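You operate a simulated robot arm through the tools that you are given. There is no shell and no other tool.

You are at the controls of a simulated two-armed robot. One attempt, no reset.

## Task
Tip the purple bucket and the open sack into the pink bucket.
Fine: purple lid onto the low bench first; bucket and sack go back; the lid ends on the pink bucket; no spill. Set down upright: open brown sack.

Only the result counts: the job must be done as asked and must still hold three seconds after the hand-in. Knocking over, shifting, dropping, spilling or breaking anything else fails it. Lids that push on must go on centred and level and be pressed home; caps that screw on are set level and turned clockwise until they are tight.

## Robot
Two 7-joint arms with two-finger grippers on one trunk that stands fixed in place. Base frame: the origin is at the foot of the trunk, x ahead of it, y to its left, z up; the work surface is at about z = 50. Lengths are in cm, angles in degrees, forces in N, time in s.
The left shoulder is at [10.8, 15.9, 89.9], the right one opposite. With the tool pointing down near the work surface each hand reaches from about 32 to 80 cm from the base axis, measured 20 degrees to its own side. Payload 2.45 kg a hand.
Tool frame (each hand has its own): the origin (TCP) lies between the finger pads and is the grasp point; the fingertips stand 2.6 cm ahead of it; z points along the fingers, y is the line along which they close. The gripper opens to 9.6 cm. The gripper's body begins 6.9 cm behind the TCP.
Orientation is told as [roll, pitch, yaw] about the base's x, y, z axes, in that order, counted from this pose: with the fingers straight down and closing along the base's y, the tool's x points along the base's -x, its y along +y and its z along -z.

## Interface
- The arms move only by the tool step_arm. It takes "left_steps", "right_steps" or both (then of equal length, played together; a hand with none holds still); each is a list of rows, each an object (a shift or turn left out is 0, a gripper value left out holds the last) with "translation": the shift along the tool's x, y, z in cm, a list of three; "delta_rot": the turn, a rotation vector about the tool's x, y, z in degrees, a list of three. In form: [{"translation": [x, y, z], "delta_rot": [rx, ry, rz]}, ...]. A call has 1 to 20 rows; each row is the pose to reach, as a shift and turn from the pose commanded when the call began, along the tool's axes at that moment. "left_grip" and "right_grip" are, for a hand that has rows, the gripper command, from -1 (fully open) to 1 (shut), values between in proportion, set as the call begins (left out, the last holds). Rows are played at 5 a second. More than 5 cm and 8.6 degrees between two rows, or a gripper value outside its range, and nothing of the call is played. A pose out of reach is approached as far as the arm can. The call stops where the force on the tool passes 40 N (or 10 N more than at its start, if that is more) or the arm is blocked; 0.2 s more then pass. Each finger halts on what it meets, pressing with about 35 N; the grip force reading is that of the motor and also rises with nothing between the fingers. The clock runs only during rows and for 0.2 s after the last one: add rows that repeat a pose to give the fingers time. The reply holds the time, the measured pose of the TCP, the force on the tool along the base axes, the opening and the grip force, in the units named above and with some noise, with the torque about the TCP (base axes, N m) and any sound that the robot's microphone picked up, and new pictures: "pictures" is both (left out), scene, wrist or none (wrist: the cameras of the hands that moved).
- Cameras (640 x 400 px; columns grow to the right, rows downward): "scene" is now at [28.81, -6.29, 134.31]; the picture's right is [-0.82, -0.57, 0.00], its down [-0.47, 0.67, -0.57] and it looks along [0.33, -0.47, -0.82] (base axes); focal length 274 px, centre (320, 200). "left" rides on the left gripper at [8.2, -0.3, -9.8] in its tool frame; the picture's right is [0.04, 1.00, 0.00], its down [-0.73, 0.03, -0.68] and it looks along [-0.68, 0.03, 0.73] (tool axes); focal length 256 px, centre (320, 200). "right" rides on the right gripper at [8.2, 0.3, -9.8] in its tool frame; the picture's right is [-0.04, 1.00, 0.00], its down [-0.73, -0.03, -0.68] and it looks along [-0.68, -0.03, 0.73] (tool axes); focal length 256 px, centre (320, 200). There is no depth. A picture from a camera that has moved, and an enlarged one, comes with that camera's place and axes in the base frame and with its lens.
- move_column(by): slides the trunk up (or, below 0, down) by that many cm; the arms and the scene camera ride with it, the base frame stays. It gives what a move gives, with no picture.
- aim_head(pan, tilt): turns the head with the scene camera to pan (to the left, within 120 degrees either way) and tilt (down, from -29 to 69), counted from straight ahead of the robot. It gives what a move gives, and a new picture of the scene camera.
- zoom(camera, box): a new picture of the part [left, top, right, bottom] of that camera's present view, enlarged. No time passes.
- finish_job(): hands the job in; it is judged then, once.

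Nothing tells you positions but the pictures and the camera data. Unless the task says otherwise, let go and move clear before handing in.

The tools are called after "Call:" by a JSON object that holds its "method" and its "body". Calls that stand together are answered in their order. step_arm: Moves the arms, as the interface text tells. Its arguments: {"type":"object","properties":{"left_steps":{"type":"array","items":{"type":"object","properties":{"translation":{"type":"array","items":{"type":"number"}},"delta_rot":{"type":"array","items":{"type":"number"}}}}},"left_grip":{"type":"number"},"right_steps":{"type":"array","items":{"type":"object","properties":{"translation":{"type":"array","items":{"type":"number"}},"delta_rot":{"type":"array","items":{"type":"number"}}}}},"right_grip":{"type":"number"},"pictures":{"type":"string","enum":["both","scene","wrist","none"]}},"required":[]} The other tools are called the same way: move_column (by) slides the trunk up or down; aim_head (pan, tilt) turns the head that bears the scene camera; zoom (camera, box) takes an enlarged picture of a part of a camera's view; finish_job () hands the job in.

At the start:

```text
t: 0.0
left_position: [45.28, -0.74, 97.55]
left_orientation: [0.1, 0.1, 0.1]
left_contact_force: [0.8, 0.1, 0.1]
left_moment: [0.0, -0.01, 0.01]
left_gripper_width: 9.62
left_gripper_force: 0.0
right_position: [40.44, -47.49, 105.03]
right_orientation: [0.1, 0.1, 0.0]
right_contact_force: [-0.4, 0.2, -0.9]
right_moment: [-0.01, -0.01, 0.0]
right_gripper_width: 9.62
right_gripper_force: 0.1
trunk travel left (down, up): [-7.5, 49.2]
head pan, tilt: [-54.9, 54.7]
```

scene: 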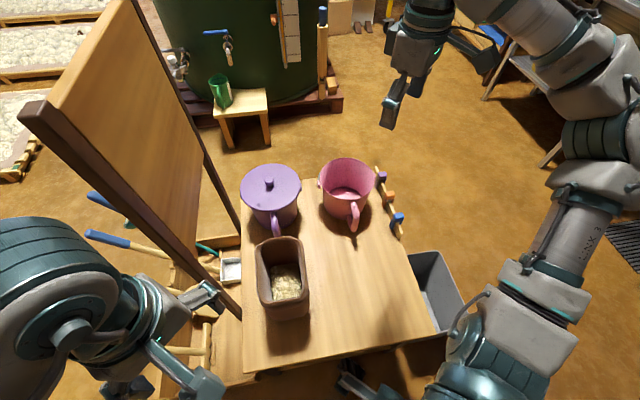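
right: 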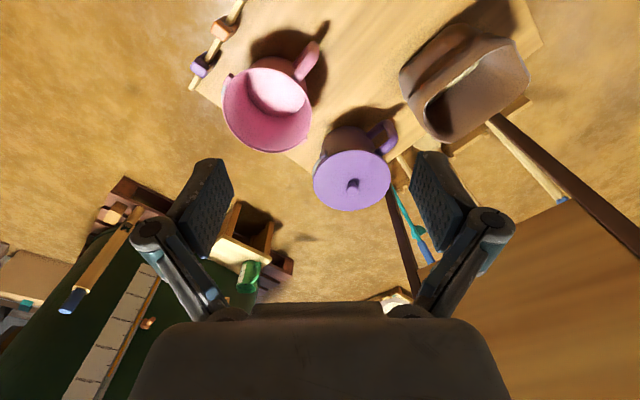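
left: 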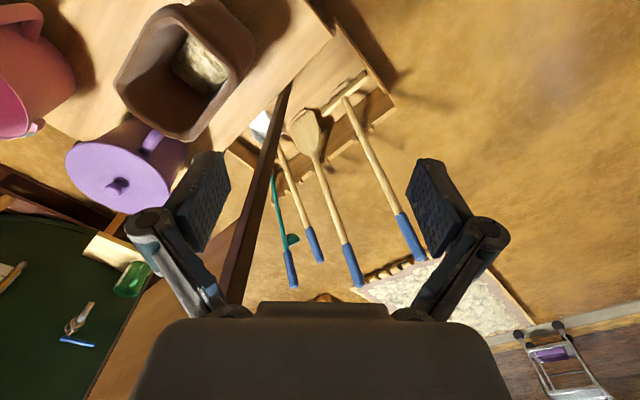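

The purple bucket with its lid, the pink bucket and the open brown sack stand on the table, to the right and ahead of the trunk. I'll look closer for the low bench and get the shapes before I move anything.

Call:
{"method": "zoom", "body": {"camera": "scene", "box": [220, 140, 420, 265]}}

Call:
{"method": "zoom", "body": {"camera": "scene", "box": [140, 200, 460, 400]}}

Call:
{"method": "zoom", "body": {"camera": "right", "box": [180, 0, 560, 240]}}

Call:
{"method": "zoom", "body": {"camera": "left", "box": [0, 0, 400, 250]}}

```text
3.20 times, centred on (320, 202) of scene
camera zoom: at [28.81, -6.29, 134.31], right [-0.82, -0.57, 0.0], down [-0.47, 0.67, -0.57], along [0.33, -0.47, -0.82], focal length 876 px, centre (320, 192)
```

zoom: 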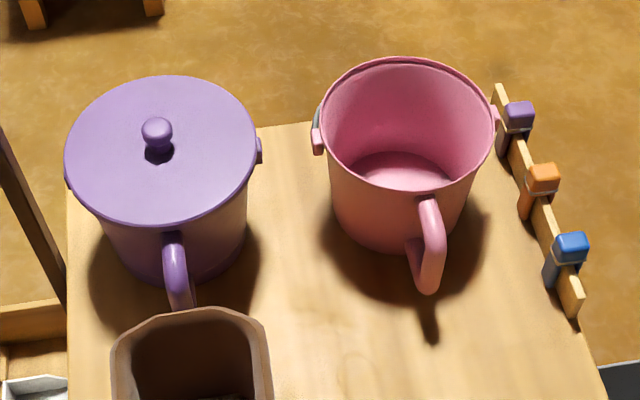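

```text
2.00 times, centred on (300, 300) of scene
camera zoom: at [28.81, -6.29, 134.31], right [-0.82, -0.57, 0.0], down [-0.47, 0.67, -0.57], along [0.33, -0.47, -0.82], focal length 548 px, centre (360, 0)
```

zoom: 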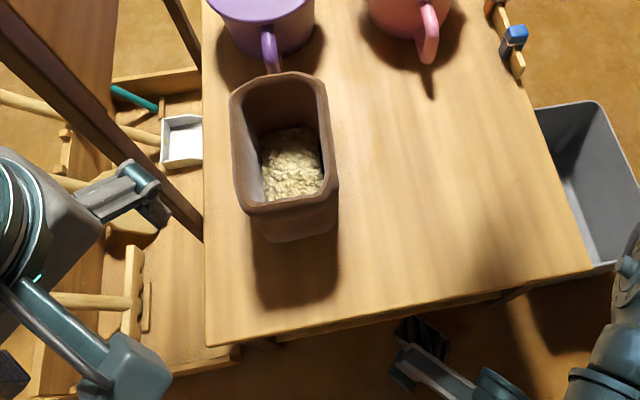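

```text
1.67 times, centred on (370, 120) of right
camera zoom: at [32.19, -47.26, 114.83], right [0.04, 1.0, 0.0], down [0.73, -0.03, 0.68], along [0.68, -0.03, -0.74], focal length 427 px, centre (237, 333)
```

zoom: 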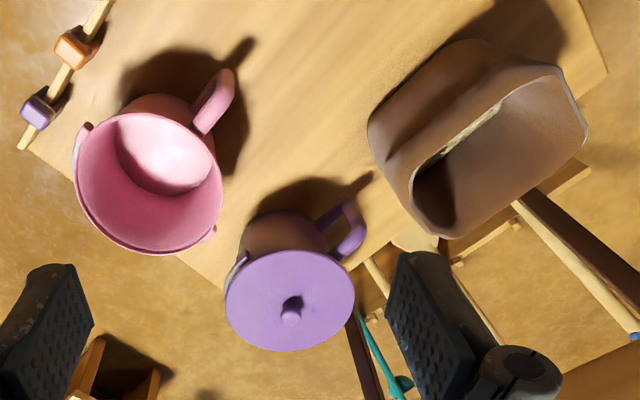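

```text
1.60 times, centred on (200, 125) of left
camera zoom: at [37.23, -1.06, 107.38], right [-0.04, 1.0, 0.0], down [0.73, 0.03, 0.68], along [0.68, 0.03, -0.73], focal length 410 px, centre (512, 320)
```

zoom: 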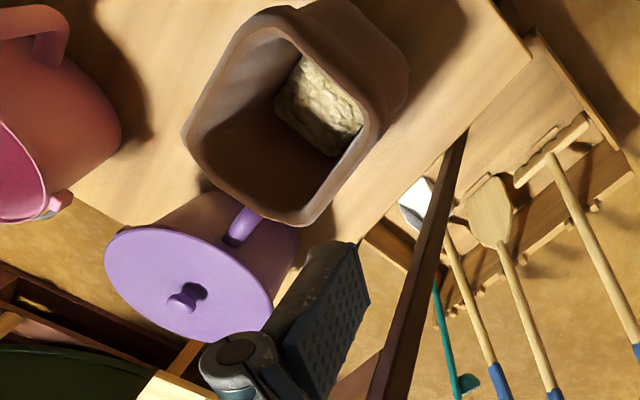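

Still no clear view of the low bench, so I'm turning the head to look around the table.

Call:
{"method": "aim_head", "body": {"pan": -10, "tilt": 55}}

Call:
{"method": "aim_head", "body": {"pan": 40, "tilt": 50}}

Call:
{"method": "aim_head", "body": {"pan": -95, "tilt": 55}}

Call:
{"method": "aim_head", "body": {"pan": -35, "tilt": 30}}

```text
t: 1.1
left_position: [44.83, -0.51, 97.78]
left_orientation: [0.0, -0.2, 0.0]
left_contact_force: [-0.1, 0.1, -0.2]
left_moment: [0.0, 0.01, -0.02]
left_gripper_width: 9.61
left_gripper_force: 0.0
right_position: [39.86, -47.26, 105.45]
right_orientation: [0.0, -0.2, 0.0]
right_contact_force: [-1.0, -0.6, 0.2]
right_moment: [0.03, 0.02, -0.01]
right_gripper_width: 9.59
right_gripper_force: 0.0
trunk travel left (down, up): [-7.5, 49.2]
head pan, tilt: [-10.0, 55.0]
camera scene: at [31.75, -1.61, 134.26], right [-0.17, -0.98, 0.0], down [-0.81, 0.14, -0.57], along [0.56, -0.1, -0.82], focal length 274 px, centre (320, 200)
```

scene: 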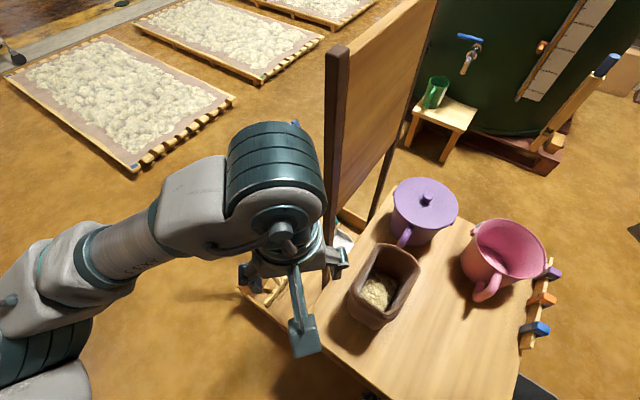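

```text
t: 2.3
left_position: [44.9, -0.65, 97.83]
left_orientation: [0.0, -0.2, 0.1]
left_contact_force: [-0.6, 1.6, -0.7]
left_moment: [0.02, -0.02, 0.02]
left_gripper_width: 9.59
left_gripper_force: 0.1
right_position: [39.89, -47.36, 105.44]
right_orientation: [0.0, -0.2, 0.0]
right_contact_force: [-1.8, 0.5, 0.2]
right_moment: [0.02, 0.04, -0.02]
right_gripper_width: 9.61
right_gripper_force: 0.0
trunk travel left (down, up): [-7.5, 49.2]
head pan, tilt: [40.0, 50.0]
camera scene: at [30.56, 4.6, 134.93], right [0.64, -0.77, -0.01], down [-0.59, -0.49, -0.64], along [0.49, 0.41, -0.77], focal length 274 px, centre (320, 200)
```

scene: 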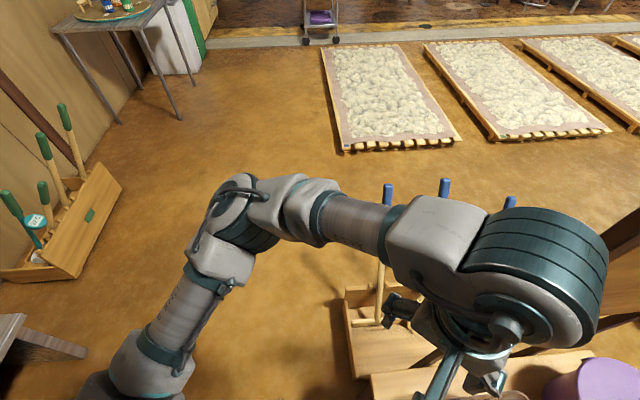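

```text
t: 4.5
left_position: [44.81, -0.65, 97.84]
left_orientation: [0.0, -0.2, 0.0]
left_contact_force: [-0.8, 0.0, 0.2]
left_moment: [-0.07, 0.02, 0.05]
left_gripper_width: 9.59
left_gripper_force: 0.0
right_position: [39.82, -47.38, 105.46]
right_orientation: [-0.1, -0.1, 0.0]
right_contact_force: [0.0, -0.2, -0.2]
right_moment: [-0.04, -0.01, 0.05]
right_gripper_width: 9.59
right_gripper_force: 0.1
trunk travel left (down, up): [-7.5, 49.2]
head pan, tilt: [-95.0, 55.0]
camera scene: at [24.02, -7.54, 134.29], right [-1.0, 0.09, 0.01], down [0.07, 0.82, -0.57], along [-0.05, -0.57, -0.82], focal length 274 px, centre (320, 200)
```

scene: 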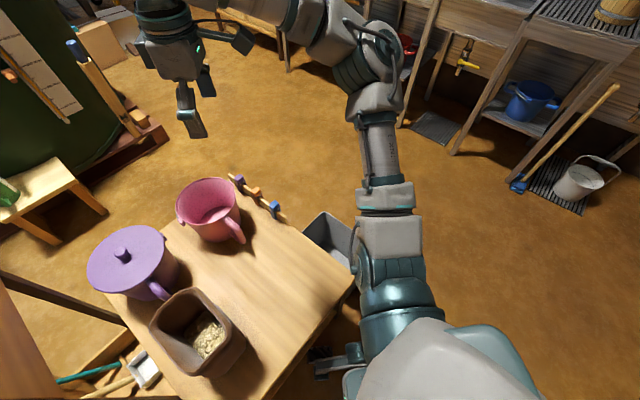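

```text
t: 5.8
left_position: [44.76, -0.57, 97.74]
left_orientation: [0.0, -0.2, 0.0]
left_contact_force: [-0.4, 0.2, -0.5]
left_moment: [-0.01, -0.02, -0.02]
left_gripper_width: 9.6
left_gripper_force: 0.1
right_position: [39.99, -47.44, 105.38]
right_orientation: [-0.1, -0.2, 0.1]
right_contact_force: [-0.7, -0.2, -0.2]
right_moment: [-0.03, 0.01, 0.01]
right_gripper_width: 9.6
right_gripper_force: 0.0
trunk travel left (down, up): [-7.5, 49.2]
head pan, tilt: [-35.0, 30.0]
camera scene: at [32.07, -5.56, 137.85], right [-0.57, -0.82, 0.0], down [-0.41, 0.29, -0.86], along [0.71, -0.5, -0.51], focal length 274 px, centre (320, 200)
```

scene: 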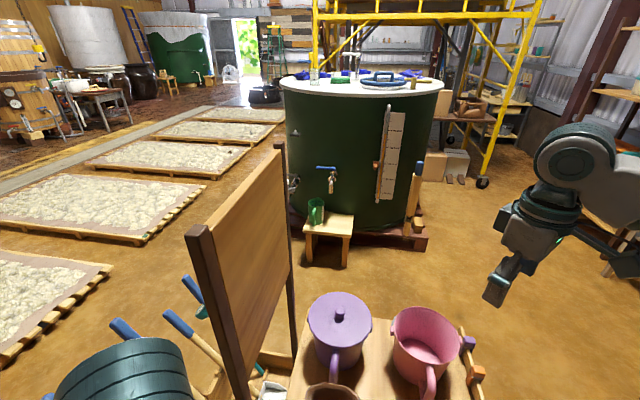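

A low bench may be off to the robot's left, so I'm looking there and straight down too.

Call:
{"method": "aim_head", "body": {"pan": 95, "tilt": 50}}

Call:
{"method": "aim_head", "body": {"pan": 120, "tilt": 40}}

Call:
{"method": "aim_head", "body": {"pan": -120, "tilt": 45}}

Call:
{"method": "aim_head", "body": {"pan": -55, "tilt": 69}}

```text
t: 7.9
left_position: [44.79, -0.62, 97.79]
left_orientation: [0.1, -0.2, 0.0]
left_contact_force: [-0.2, -0.8, -0.5]
left_moment: [0.03, 0.03, 0.01]
left_gripper_width: 9.61
left_gripper_force: 0.0
right_position: [39.84, -47.36, 105.41]
right_orientation: [0.0, -0.2, 0.0]
right_contact_force: [0.3, 0.0, -0.8]
right_moment: [0.03, 0.0, 0.02]
right_gripper_width: 9.59
right_gripper_force: 0.0
trunk travel left (down, up): [-7.5, 49.2]
head pan, tilt: [95.0, 50.0]
camera scene: at [23.98, 7.33, 134.98], right [1.0, 0.09, -0.01], down [0.06, -0.76, -0.65], along [-0.06, 0.64, -0.76], focal length 274 px, centre (320, 200)
```

scene: 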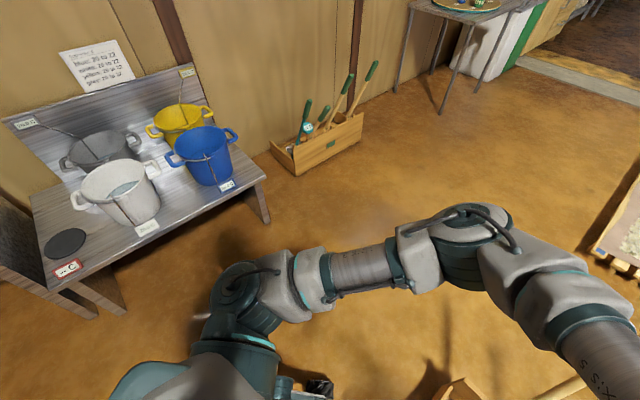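

```text
t: 8.8
left_position: [44.87, -0.48, 97.7]
left_orientation: [0.0, -0.2, 0.0]
left_contact_force: [-0.8, -0.3, -0.2]
left_moment: [0.03, 0.04, 0.0]
left_gripper_width: 9.59
left_gripper_force: 0.1
right_position: [40.01, -47.52, 105.46]
right_orientation: [0.0, -0.2, -0.1]
right_contact_force: [-0.5, -0.2, 0.4]
right_moment: [0.0, -0.01, -0.01]
right_gripper_width: 9.59
right_gripper_force: 0.0
trunk travel left (down, up): [-7.5, 49.2]
head pan, tilt: [120.0, 40.0]
camera scene: at [20.41, 7.02, 136.41], right [0.87, 0.5, 0.0], down [0.32, -0.56, -0.77], along [-0.39, 0.67, -0.64], focal length 274 px, centre (320, 200)
```

scene: 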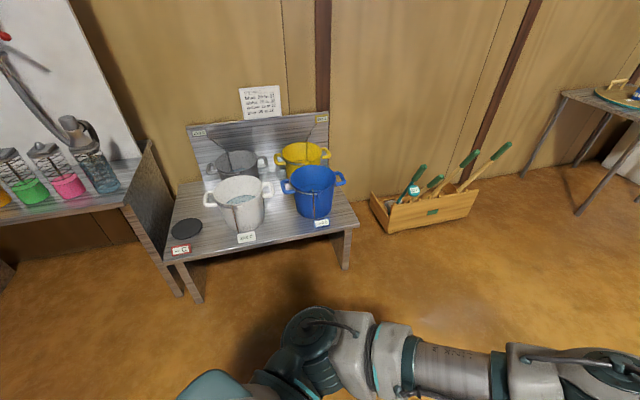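

```text
t: 12.2
left_position: [44.8, -0.55, 97.6]
left_orientation: [0.0, -0.3, 0.0]
left_contact_force: [-0.1, -0.2, -0.5]
left_moment: [0.02, -0.01, 0.0]
left_gripper_width: 9.61
left_gripper_force: 0.0
right_position: [39.93, -47.29, 105.32]
right_orientation: [-0.1, -0.2, 0.0]
right_contact_force: [-0.1, 0.1, 0.7]
right_moment: [0.03, 0.0, 0.01]
right_gripper_width: 9.58
right_gripper_force: 0.0
trunk travel left (down, up): [-7.5, 49.2]
head pan, tilt: [-120.0, 45.0]
camera scene: at [20.58, -7.41, 135.65], right [-0.87, 0.5, 0.01], down [0.35, 0.61, -0.71], along [-0.36, -0.61, -0.71], focal length 274 px, centre (320, 200)
```

scene: 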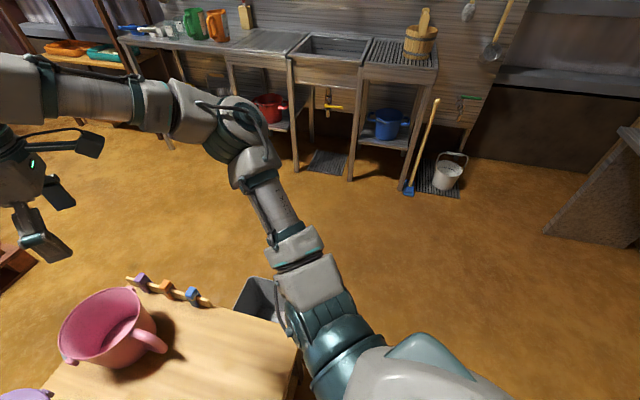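

```text
t: 13.5
left_position: [44.82, -0.65, 97.75]
left_orientation: [0.0, -0.2, 0.0]
left_contact_force: [0.3, 0.0, 0.8]
left_moment: [-0.01, 0.01, -0.02]
left_gripper_width: 9.58
left_gripper_force: 0.0
right_position: [39.96, -47.43, 105.38]
right_orientation: [0.0, -0.1, 0.0]
right_contact_force: [-0.8, -0.1, -0.6]
right_moment: [0.0, 0.03, 0.01]
right_gripper_width: 9.59
right_gripper_force: 0.0
trunk travel left (down, up): [-7.5, 49.2]
head pan, tilt: [-55.0, 68.8]
camera scene: at [27.84, -4.94, 132.73], right [-0.82, -0.57, 0.0], down [-0.54, 0.76, -0.36], along [0.2, -0.29, -0.93], focal length 274 px, centre (320, 200)
```

scene: 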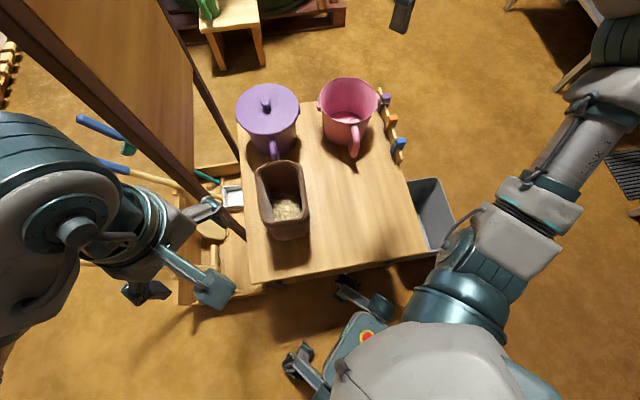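

The only reachable surface is this table, rotated 45° in front of the robot, so I take it to be the "low bench". The purple lid's knob is near (72.4, -41.2, 67), the pink bucket near (54, -58) and the sack near (53, -24). I'm moving the right hand to yaw -45 for a closer look.

Call:
{"method": "step_arm", "body": {"right_steps": [{"translation": [-2.5, 2.07, 1.67], "delta_rot": [0, 0, 7.5]}, {"translation": [-5, 4.13, 3.33], "delta_rot": [0, 0, 15]}, {"translation": [-7.5, 6.2, 5], "delta_rot": [0, 0, 22.5]}, {"translation": [-10, 8.27, 6.67], "delta_rot": [0, 0, 30]}, {"translation": [-12.5, 10.33, 8.33], "delta_rot": [0, 0, 37.5]}, {"translation": [-15, 12.4, 10], "delta_rot": [0, 0, 45]}, {"translation": [-15, 12.4, 10], "delta_rot": [0, 0, 45]}], "right_grip": -1}}

```text
t: 15.1
left_position: [44.7, -0.68, 97.85]
left_orientation: [0.1, -0.2, 0.0]
left_contact_force: [0.9, 0.3, -0.1]
left_moment: [-0.02, 0.03, 0.02]
left_gripper_width: 9.6
left_gripper_force: 0.0
right_position: [54.98, -34.93, 95.47]
right_orientation: [0.1, -0.2, -45.0]
right_contact_force: [0.3, 0.2, -0.1]
right_moment: [-0.02, -0.02, 0.02]
right_gripper_width: 9.6
right_gripper_force: 0.0
trunk travel left (down, up): [-7.5, 49.2]
head pan, tilt: [-55.0, 68.8]
camera scene: at [27.85, -4.81, 132.75], right [-0.82, -0.57, 0.0], down [-0.54, 0.76, -0.36], along [0.2, -0.3, -0.93], focal length 274 px, centre (320, 200)
camera right: at [49.34, -28.92, 105.16], right [0.74, 0.68, 0.0], down [0.49, -0.54, 0.68], along [0.46, -0.5, -0.73], focal length 256 px, centre (320, 200)
```

scene: 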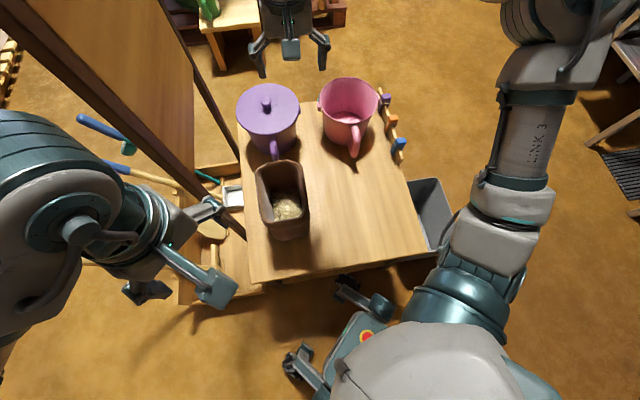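
right: 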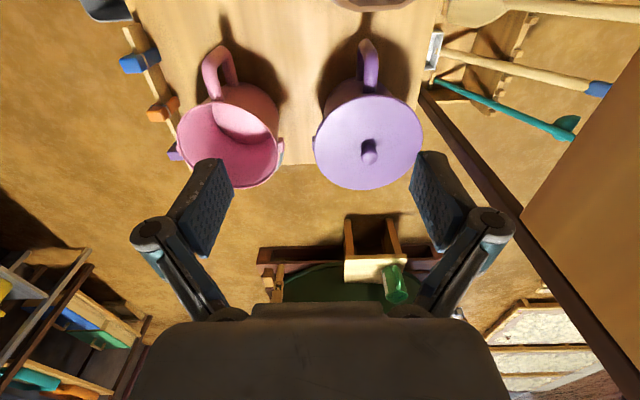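

The wrist view agrees with my knob estimate. I'm zooming in on the handles and lid for detail.

Call:
{"method": "zoom", "body": {"camera": "right", "box": [150, 10, 450, 200]}}

Call:
{"method": "zoom", "body": {"camera": "scene", "box": [220, 60, 420, 185]}}

Call:
{"method": "zoom", "body": {"camera": "scene", "box": [220, 140, 340, 260]}}

```text
2.11 times, centred on (300, 105) of right
camera zoom: at [49.34, -28.92, 105.16], right [0.74, 0.68, 0.0], down [0.49, -0.54, 0.68], along [0.46, -0.5, -0.73], focal length 539 px, centre (362, 400)
```

zoom: 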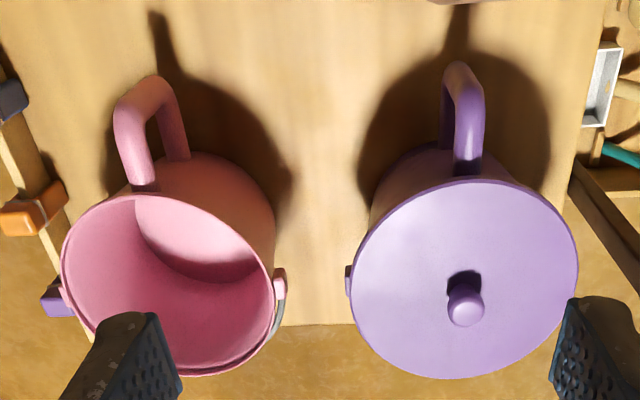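

```text
3.20 times, centred on (320, 122) of scene
camera zoom: at [27.85, -4.81, 132.75], right [-0.82, -0.57, 0.0], down [-0.54, 0.76, -0.36], along [0.2, -0.3, -0.93], focal length 876 px, centre (320, 448)
```

zoom: 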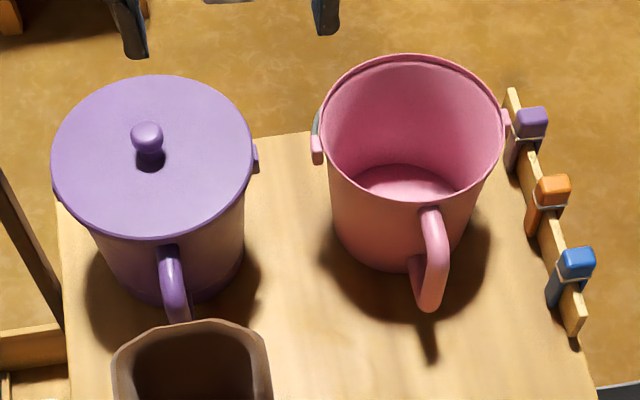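

```text
3.33 times, centred on (280, 200) of scene
camera zoom: at [27.85, -4.81, 132.75], right [-0.82, -0.57, 0.0], down [-0.54, 0.76, -0.36], along [0.2, -0.3, -0.93], focal length 913 px, centre (453, 200)
```

zoom: 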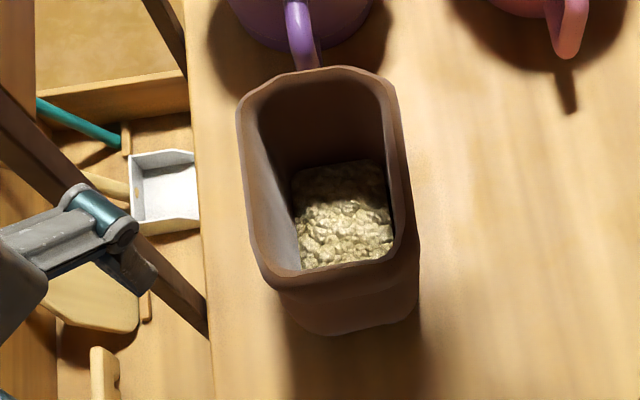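

The handles are D-shaped and stick out towards the robot, with the purple bucket's axis near (72.2, -41.1). I'm moving the right hand above the lid knob.

Call:
{"method": "step_arm", "body": {"right_steps": [{"translation": [-2.75, 1.31, 2.58]}, {"translation": [-5.5, 2.62, 5.17]}, {"translation": [-8.25, 3.93, 7.75]}, {"translation": [-11, 5.23, 10.33]}, {"translation": [-13.75, 6.54, 12.9]}, {"translation": [-16.5, 7.85, 15.5]}, {"translation": [-16.5, 7.85, 15.5]}]}}

Call:
{"method": "aim_head", "body": {"pan": -55, "tilt": 55}}

```text
t: 16.7
left_position: [44.76, -0.57, 97.94]
left_orientation: [0.0, -0.4, -0.1]
left_contact_force: [-0.2, 0.0, 0.4]
left_moment: [0.01, -0.01, 0.02]
left_gripper_width: 9.59
left_gripper_force: 0.0
right_position: [71.46, -41.0, 80.74]
right_orientation: [0.1, -0.2, -45.1]
right_contact_force: [0.4, 0.2, 0.0]
right_moment: [-0.02, -0.03, 0.0]
right_gripper_width: 9.62
right_gripper_force: 0.1
right hand out of reach, approached as far as the arm can: row 6, 7
trunk travel left (down, up): [-7.5, 49.2]
head pan, tilt: [-55.0, 68.8]
camera scene: at [27.85, -4.96, 132.76], right [-0.82, -0.57, 0.0], down [-0.54, 0.76, -0.36], along [0.2, -0.29, -0.93], focal length 274 px, centre (320, 200)
camera right: at [65.78, -35.02, 90.46], right [0.74, 0.68, 0.0], down [0.49, -0.54, 0.68], along [0.46, -0.5, -0.73], focal length 256 px, centre (320, 200)
```

scene: 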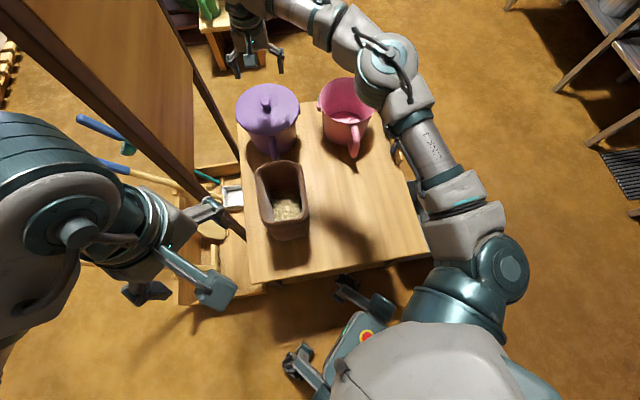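
right: 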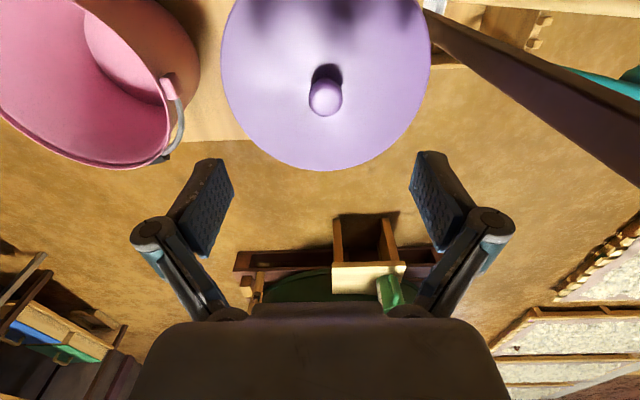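

```text
t: 17.5
left_position: [44.8, -0.6, 97.7]
left_orientation: [0.0, -0.2, 0.1]
left_contact_force: [0.3, 0.8, 0.2]
left_moment: [0.01, -0.01, -0.01]
left_gripper_width: 9.59
left_gripper_force: 0.0
right_position: [71.57, -41.0, 80.5]
right_orientation: [0.1, -0.1, -45.1]
right_contact_force: [0.2, 0.1, 0.4]
right_moment: [0.01, 0.0, 0.01]
right_gripper_width: 9.6
right_gripper_force: 0.2
trunk travel left (down, up): [-7.5, 49.2]
head pan, tilt: [-55.0, 55.0]
camera scene: at [29.01, -6.16, 134.21], right [-0.82, -0.57, 0.0], down [-0.47, 0.67, -0.57], along [0.32, -0.47, -0.82], focal length 274 px, centre (320, 200)
```

scene: 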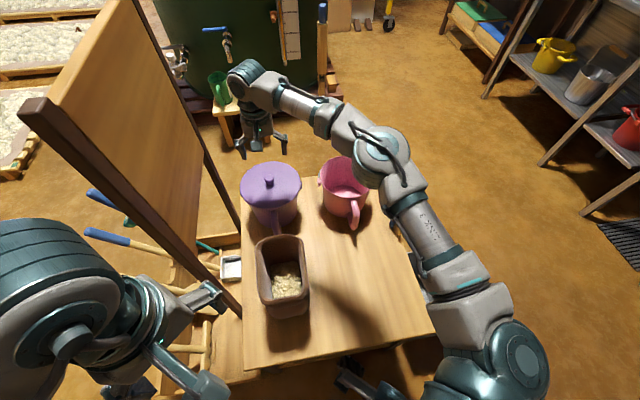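

The knob is almost directly below the hand, about 0.8 cm further out. I'm descending part way to check reach and alignment.

Call:
{"method": "step_arm", "body": {"right_steps": [{"translation": [0, 0.2, 3]}, {"translation": [0, 0.3, 6]}, {"translation": [0, 0.3, 9]}, {"translation": [0, 0.3, 9]}]}}

```text
t: 18.5
left_position: [44.85, -0.66, 97.73]
left_orientation: [0.0, -0.2, 0.0]
left_contact_force: [-0.2, 0.8, 0.2]
left_moment: [-0.03, 0.0, 0.02]
left_gripper_width: 9.59
left_gripper_force: 0.0
right_position: [71.83, -40.64, 71.54]
right_orientation: [0.1, -0.3, -45.0]
right_contact_force: [0.0, 0.8, -0.1]
right_moment: [0.04, -0.02, -0.02]
right_gripper_width: 9.6
right_gripper_force: 0.1
trunk travel left (down, up): [-7.5, 49.2]
head pan, tilt: [-55.0, 55.0]
camera scene: at [28.94, -6.19, 134.25], right [-0.82, -0.57, 0.0], down [-0.47, 0.67, -0.57], along [0.32, -0.47, -0.82], focal length 274 px, centre (320, 200)
camera right: at [66.12, -34.77, 81.29], right [0.73, 0.68, 0.0], down [0.5, -0.54, 0.68], along [0.46, -0.5, -0.73], focal length 256 px, centre (320, 200)
```

scene: 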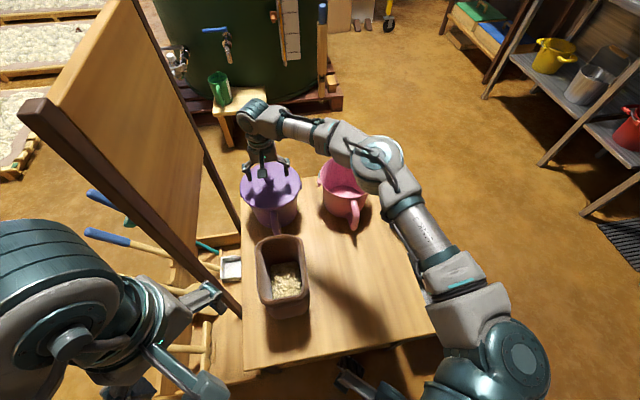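
right: 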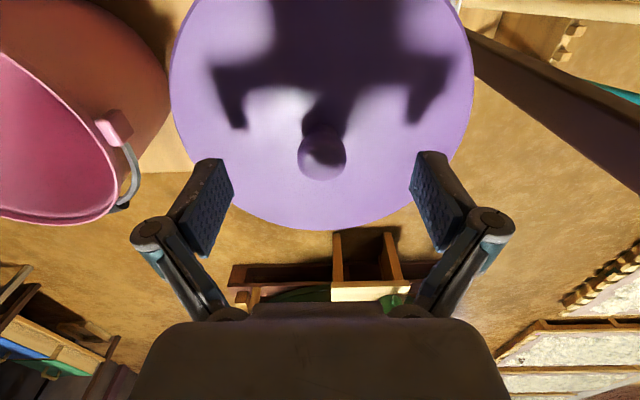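

The knob lines up sideways and needs about +0.8 cm outward. I'm going down a bit more and rechecking.

Call:
{"method": "step_arm", "body": {"right_steps": [{"translation": [-0.8, 0, 1.0]}, {"translation": [-0.8, 0, 2.5]}, {"translation": [-0.8, 0, 2.5]}]}}

Call:
{"method": "zoom", "body": {"camera": "scene", "box": [200, 100, 360, 240]}}

```text
t: 19.3
left_position: [44.89, -0.6, 97.8]
left_orientation: [0.0, -0.2, 0.0]
left_contact_force: [-0.1, 0.3, 0.6]
left_moment: [0.01, 0.0, -0.01]
left_gripper_width: 9.6
left_gripper_force: 0.1
right_position: [72.51, -41.29, 69.08]
right_orientation: [0.2, -0.2, -44.9]
right_contact_force: [0.0, -0.1, -0.3]
right_moment: [0.01, 0.01, 0.02]
right_gripper_width: 9.63
right_gripper_force: 0.0
trunk travel left (down, up): [-7.5, 49.2]
head pan, tilt: [-55.0, 55.0]
camera scene: at [28.98, -6.18, 134.23], right [-0.82, -0.57, 0.0], down [-0.47, 0.67, -0.57], along [0.32, -0.47, -0.82], focal length 274 px, centre (320, 200)
camera right: at [66.82, -35.35, 78.83], right [0.73, 0.68, 0.0], down [0.5, -0.54, 0.68], along [0.46, -0.5, -0.73], focal length 256 px, centre (320, 200)
```

scene: 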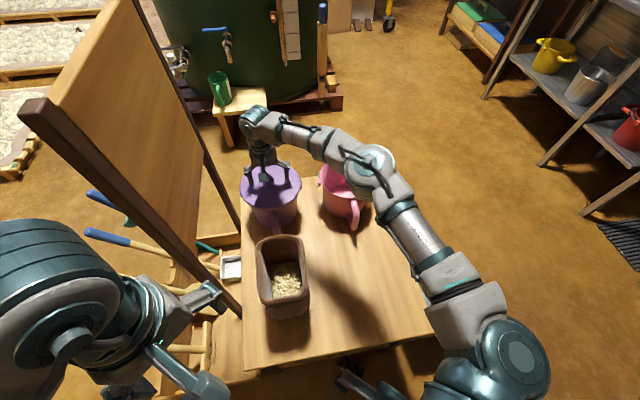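
right: 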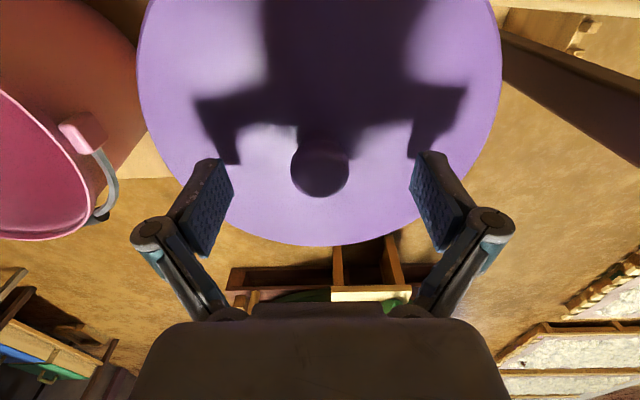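

```text
2.86 times, centred on (280, 170) of scene
camera zoom: at [28.98, -6.18, 134.23], right [-0.82, -0.57, 0.0], down [-0.47, 0.67, -0.57], along [0.32, -0.47, -0.82], focal length 782 px, centre (434, 286)
```

zoom: 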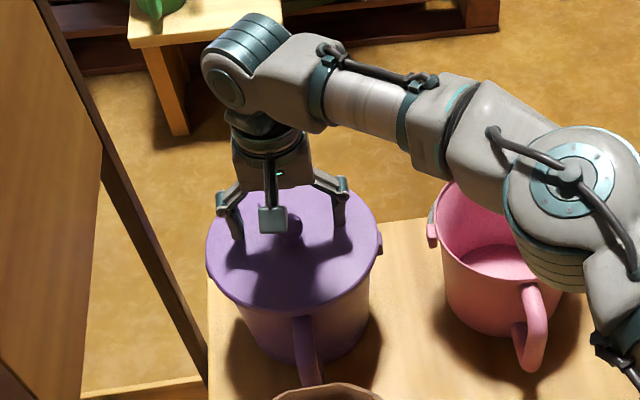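

The knob sits about 1.5 cm below the grasp point and is centred. I'm lowering about 1 cm and closing on it.

Call:
{"method": "step_arm", "body": {"right_steps": [{"translation": [0, 0, 0.5]}, {"translation": [0, 0, 0.9]}, {"translation": [0, 0, 0.9]}], "pictures": "wrist"}}

Call:
{"method": "step_arm", "body": {"right_steps": [{"translation": [0, 0, 0]}, {"translation": [0, 0, 0]}, {"translation": [0, 0, 0]}, {"translation": [0, 0, 0]}, {"translation": [0, 0, 0]}], "right_grip": 1}}

Call:
{"method": "zoom", "body": {"camera": "scene", "box": [200, 100, 360, 240]}}

```text
t: 20.1
left_position: [44.82, -0.52, 97.63]
left_orientation: [-0.1, -0.2, 0.1]
left_contact_force: [-0.2, 0.5, -0.6]
left_moment: [0.0, 0.02, -0.02]
left_gripper_width: 9.61
left_gripper_force: 0.0
right_position: [72.43, -41.19, 68.21]
right_orientation: [0.1, -0.3, -44.9]
right_contact_force: [-0.3, 0.4, -0.7]
right_moment: [-0.01, -0.02, 0.02]
right_gripper_width: 9.62
right_gripper_force: 0.0
trunk travel left (down, up): [-7.5, 49.2]
head pan, tilt: [-55.0, 55.0]
camera right: at [66.86, -35.33, 77.88], right [0.73, 0.68, 0.0], down [0.5, -0.54, 0.68], along [0.46, -0.5, -0.73], focal length 256 px, centre (320, 200)
```

right: 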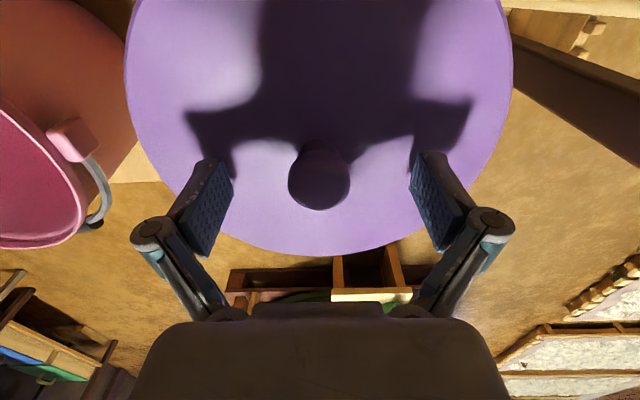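

```text
t: 21.3
left_position: [44.56, -0.36, 97.87]
left_orientation: [-0.1, -0.4, 0.0]
left_contact_force: [0.7, -0.8, -0.5]
left_moment: [0.01, -0.04, -0.01]
left_gripper_width: 9.6
left_gripper_force: 0.0
right_position: [72.31, -40.97, 68.86]
right_orientation: [0.4, -0.7, -45.0]
right_contact_force: [10.0, 1.3, 32.4]
right_moment: [0.2, 0.1, -0.04]
right_gripper_width: 2.77
right_gripper_force: 35.5
trunk travel left (down, up): [-7.5, 49.2]
head pan, tilt: [-55.0, 55.0]
camera scene: at [28.42, -5.67, 134.43], right [-0.82, -0.57, 0.0], down [-0.47, 0.67, -0.57], along [0.33, -0.47, -0.82], focal length 274 px, centre (320, 200)
camera right: at [66.75, -35.08, 78.45], right [0.73, 0.68, 0.01], down [0.49, -0.54, 0.69], along [0.47, -0.5, -0.73], focal length 256 px, centre (320, 200)
```

scene: 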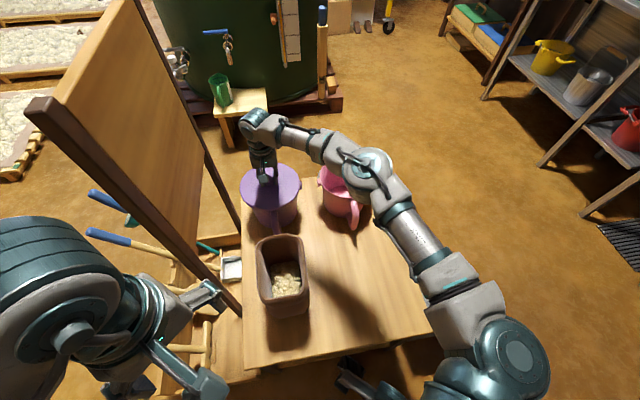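
right: 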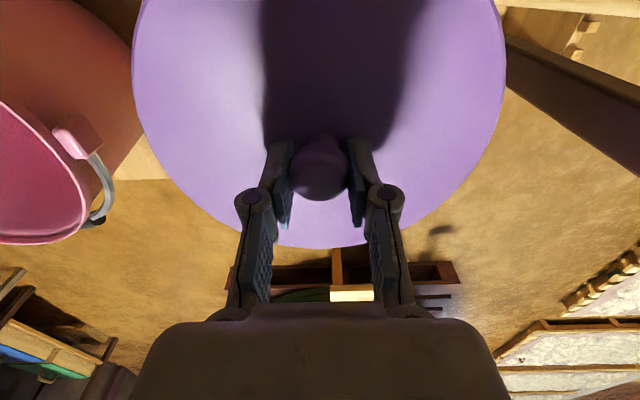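

```text
2.86 times, centred on (280, 170) of scene
camera zoom: at [28.42, -5.67, 134.43], right [-0.82, -0.57, 0.0], down [-0.47, 0.67, -0.57], along [0.33, -0.47, -0.82], focal length 782 px, centre (434, 286)
```

zoom: 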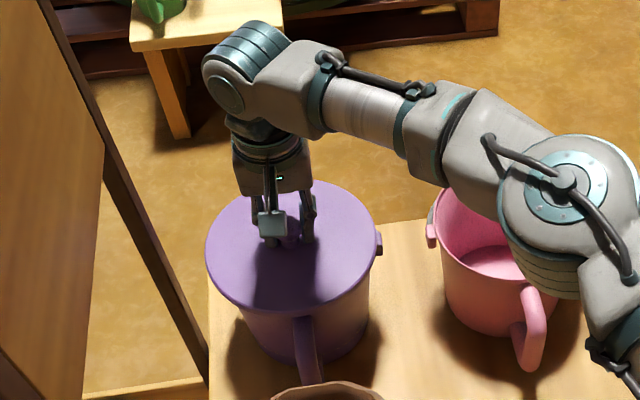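

The knob is gripped at 2.8 cm wide, with about 32 N of upward push on the hand. I'm checking the grip closely.

Call:
{"method": "zoom", "body": {"camera": "right", "box": [220, 100, 420, 225]}}

Call:
{"method": "zoom", "body": {"camera": "scene", "box": [235, 150, 305, 194]}}

```text
3.20 times, centred on (320, 162) of right
camera zoom: at [66.75, -35.08, 78.45], right [0.73, 0.68, 0.01], down [0.49, -0.54, 0.69], along [0.47, -0.5, -0.73], focal length 819 px, centre (320, 320)
```

zoom: 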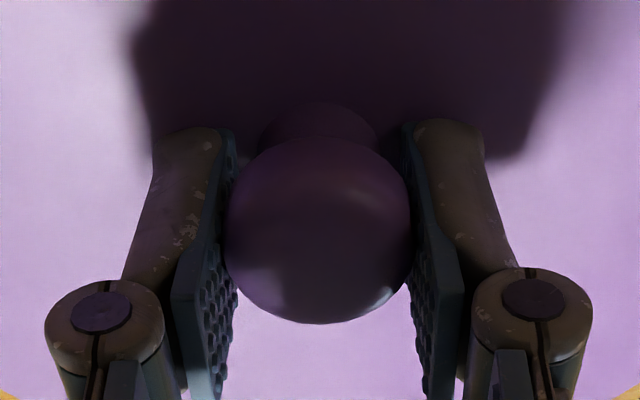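

```text
9.09 times, centred on (270, 172) of scene
camera zoom: at [28.42, -5.67, 134.43], right [-0.82, -0.57, 0.0], down [-0.47, 0.67, -0.57], along [0.33, -0.47, -0.82], focal length 2489 px, centre (774, 454)
```

zoom: 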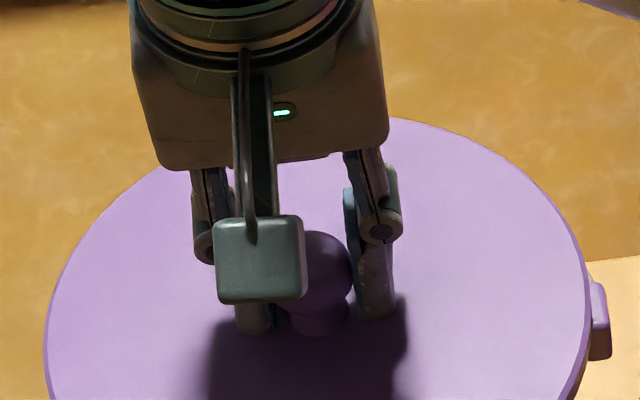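

Good grip; the fingertips were only pressing on the lid surface. I'm lifting slowly.

Call:
{"method": "step_arm", "body": {"right_steps": [{"translation": [0, 0, -0.7]}, {"translation": [0, 0, -1.2]}, {"translation": [0, 0, -2]}, {"translation": [0, 0, -2]}]}}

Call:
{"method": "zoom", "body": {"camera": "scene", "box": [200, 100, 360, 240]}}

```text
t: 22.3
left_position: [44.78, -0.43, 97.81]
left_orientation: [0.0, -0.2, 0.0]
left_contact_force: [0.7, 0.4, -0.6]
left_moment: [0.01, 0.02, 0.01]
left_gripper_width: 9.6
left_gripper_force: 0.1
right_position: [72.47, -41.2, 70.05]
right_orientation: [0.0, -0.1, -45.1]
right_contact_force: [-0.8, 0.1, -0.6]
right_moment: [-0.02, -0.02, 0.0]
right_gripper_width: 2.81
right_gripper_force: 35.3
trunk travel left (down, up): [-7.5, 49.2]
head pan, tilt: [-55.0, 55.0]
camera scene: at [29.04, -6.13, 134.2], right [-0.82, -0.57, 0.0], down [-0.47, 0.67, -0.57], along [0.32, -0.47, -0.82], focal length 274 px, centre (320, 200)
camera right: at [66.84, -35.29, 79.81], right [0.73, 0.68, 0.0], down [0.5, -0.54, 0.68], along [0.46, -0.5, -0.73], focal length 256 px, centre (320, 200)
```

scene: 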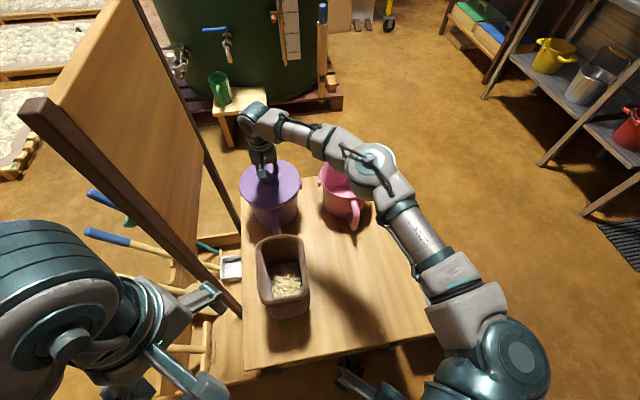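
right: 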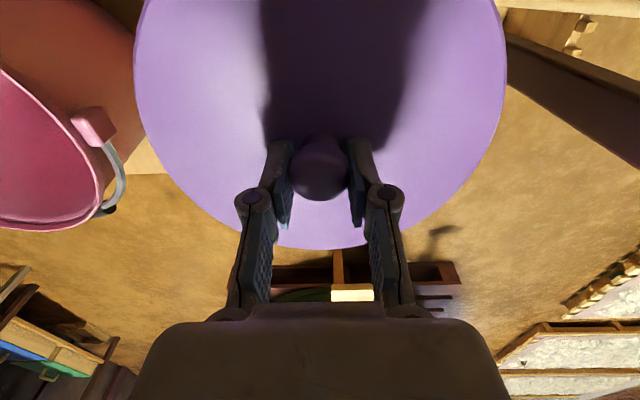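

```text
2.86 times, centred on (280, 170) of scene
camera zoom: at [29.04, -6.13, 134.2], right [-0.82, -0.57, 0.0], down [-0.47, 0.67, -0.57], along [0.32, -0.47, -0.82], focal length 782 px, centre (434, 286)
```

zoom: 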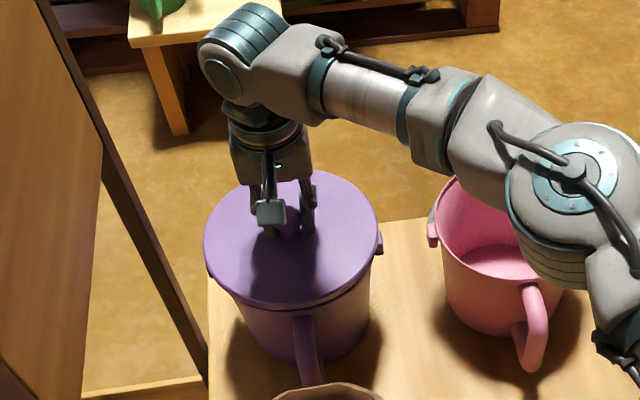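

The lid comes off freely while the bucket stays put. I'm raising it higher.

Call:
{"method": "step_arm", "body": {"right_steps": [{"translation": [0, 0, -2]}, {"translation": [0.3, 0, -4]}, {"translation": [0.8, 0, -6.5]}, {"translation": [1.5, 0, -9]}, {"translation": [2.5, 0, -11.5]}, {"translation": [2.5, 0, -11.5]}]}}

Call:
{"method": "zoom", "body": {"camera": "scene", "box": [200, 100, 360, 240]}}

```text
t: 23.7
left_position: [44.84, -0.59, 97.72]
left_orientation: [0.0, -0.1, 0.0]
left_contact_force: [-0.3, -0.2, -0.5]
left_moment: [0.03, 0.03, 0.03]
left_gripper_width: 9.58
left_gripper_force: 0.1
right_position: [70.68, -39.55, 81.75]
right_orientation: [0.0, -0.2, -45.0]
right_contact_force: [0.7, 0.2, -1.7]
right_moment: [0.0, 0.03, 0.01]
right_gripper_width: 2.79
right_gripper_force: 34.9
trunk travel left (down, up): [-7.5, 49.2]
head pan, tilt: [-55.0, 55.0]
camera scene: at [29.06, -6.17, 134.2], right [-0.82, -0.57, 0.01], down [-0.47, 0.67, -0.57], along [0.32, -0.47, -0.82], focal length 274 px, centre (320, 200)
camera right: at [65.07, -33.55, 91.35], right [0.73, 0.68, 0.0], down [0.5, -0.54, 0.68], along [0.46, -0.5, -0.73], focal length 256 px, centre (320, 200)
```

scene: 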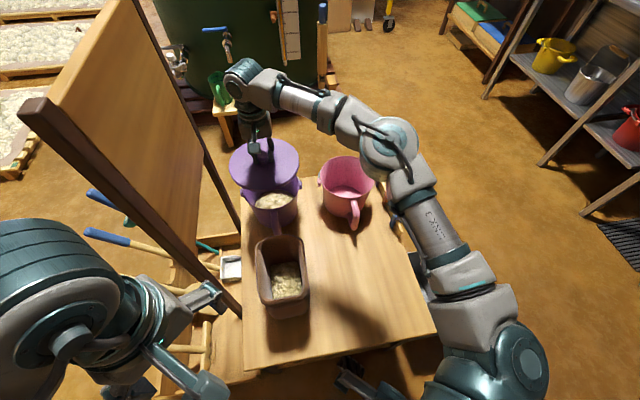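
right: 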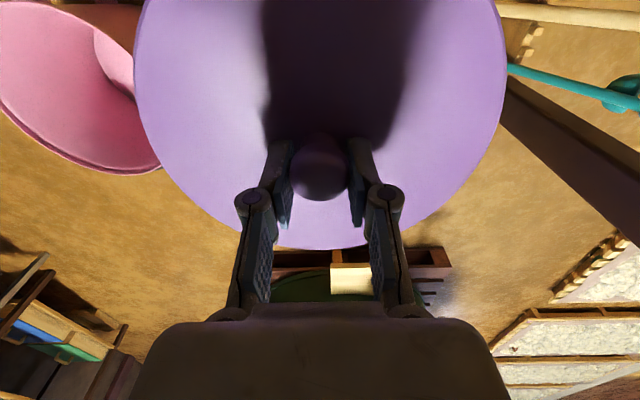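

```text
2.86 times, centred on (280, 170) of scene
camera zoom: at [29.06, -6.17, 134.2], right [-0.82, -0.57, 0.01], down [-0.47, 0.67, -0.57], along [0.32, -0.47, -0.82], focal length 782 px, centre (434, 286)
```

zoom: 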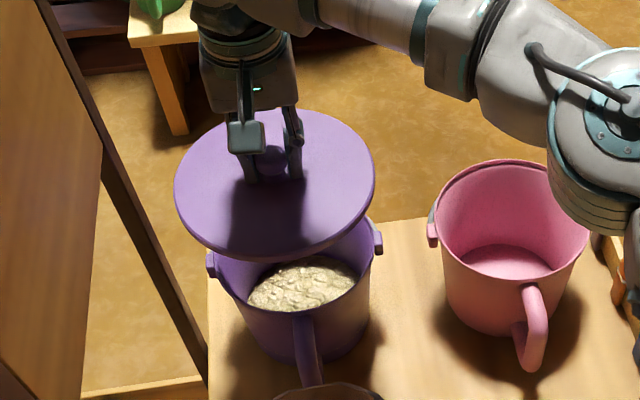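

The purple bucket holds pale lumps. I'm carrying the lid at height to the free near-right part of the table, around (30, -37.5).

Call:
{"method": "step_arm", "body": {"right_steps": [{"translation": [3.3, -3, 0]}, {"translation": [6.6, -6, 0]}, {"translation": [9.9, -9, 0]}, {"translation": [13.2, -12, 0]}, {"translation": [16.5, -15, 0]}, {"translation": [19.8, -18, 0]}, {"translation": [23.1, -21, 0]}, {"translation": [26.4, -24, 0]}, {"translation": [29.9, -27, 0]}, {"translation": [29.9, -27, 0]}]}}

```text
t: 25.9
left_position: [44.83, -0.38, 97.8]
left_orientation: [-0.1, -0.1, 0.0]
left_contact_force: [0.1, -0.6, 0.4]
left_moment: [0.01, 0.04, -0.01]
left_gripper_width: 9.61
left_gripper_force: 0.1
right_position: [30.3, -37.33, 81.44]
right_orientation: [0.0, -0.2, -45.0]
right_contact_force: [0.3, -0.2, -1.1]
right_moment: [0.0, 0.01, -0.03]
right_gripper_width: 2.81
right_gripper_force: 35.2
trunk travel left (down, up): [-7.5, 49.2]
head pan, tilt: [-55.0, 55.0]
camera scene: at [28.77, -6.15, 134.27], right [-0.82, -0.57, 0.0], down [-0.47, 0.67, -0.57], along [0.32, -0.47, -0.82], focal length 274 px, centre (320, 200)
camera right: at [24.63, -31.28, 91.14], right [0.73, 0.68, 0.0], down [0.5, -0.54, 0.68], along [0.46, -0.5, -0.73], focal length 256 px, centre (320, 200)
```

scene: 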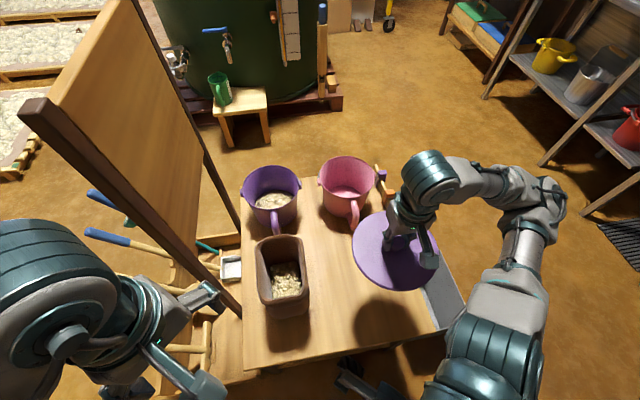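
right: 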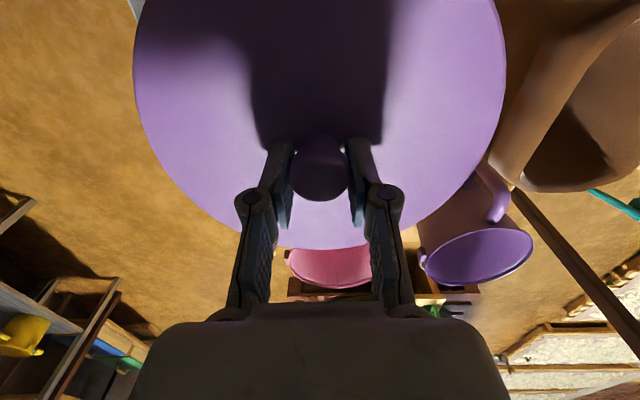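

I'm shifting slightly left for margin and descending towards the table.

Call:
{"method": "step_arm", "body": {"right_steps": [{"translation": [0, 0.5, 4]}, {"translation": [0, 1, 8]}, {"translation": [0, 1.5, 12]}, {"translation": [0, 1.5, 16]}, {"translation": [0, 1.5, 20]}, {"translation": [0, 1.5, 24]}, {"translation": [0, 1.5, 24]}]}}

Call:
{"method": "zoom", "body": {"camera": "scene", "box": [300, 200, 480, 340]}}

```text
t: 27.5
left_position: [44.87, -0.48, 97.64]
left_orientation: [-0.1, -0.1, 0.0]
left_contact_force: [0.3, -0.2, 0.1]
left_moment: [-0.01, 0.03, -0.03]
left_gripper_width: 9.6
left_gripper_force: 0.1
right_position: [31.5, -36.26, 57.42]
right_orientation: [0.2, -0.1, -45.0]
right_contact_force: [-0.7, 0.4, -0.4]
right_moment: [0.03, -0.02, -0.01]
right_gripper_width: 2.81
right_gripper_force: 35.1
right hand out of reach, approached as far as the arm can: row 1, 2, 3, 4, 5
trunk travel left (down, up): [-7.5, 49.2]
head pan, tilt: [-55.0, 55.0]
camera scene: at [28.72, -6.25, 134.29], right [-0.82, -0.57, 0.0], down [-0.47, 0.67, -0.57], along [0.32, -0.47, -0.82], focal length 274 px, centre (320, 200)
camera right: at [25.85, -30.34, 67.07], right [0.73, 0.68, 0.0], down [0.5, -0.54, 0.68], along [0.46, -0.5, -0.73], focal length 256 px, centre (320, 200)
```

scene: 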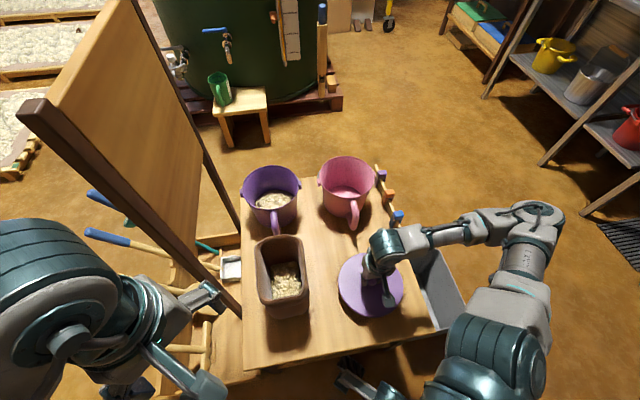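
right: 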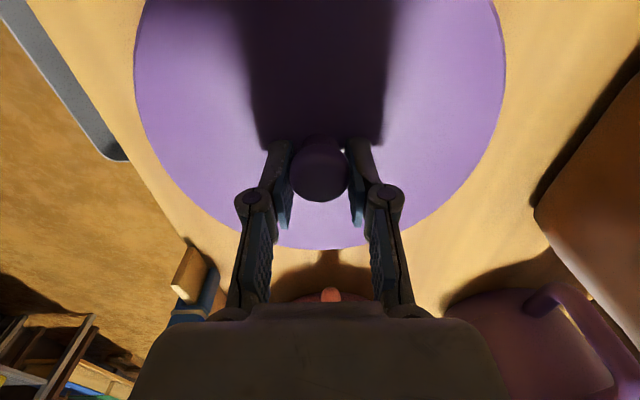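

```text
2.86 times, centred on (390, 270) of scene
camera zoom: at [28.72, -6.25, 134.29], right [-0.82, -0.57, 0.0], down [-0.47, 0.67, -0.57], along [0.32, -0.47, -0.82], focal length 782 px, centre (120, 0)
```

zoom: 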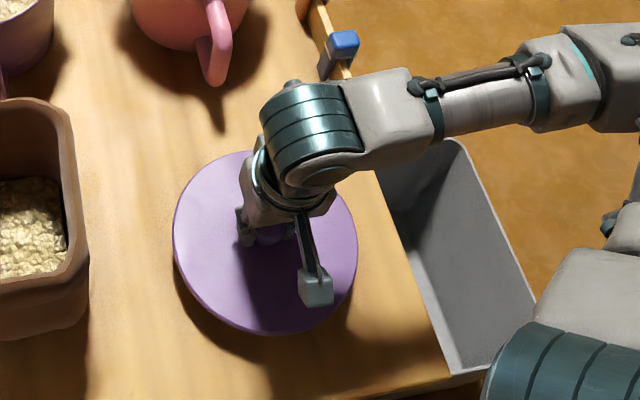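

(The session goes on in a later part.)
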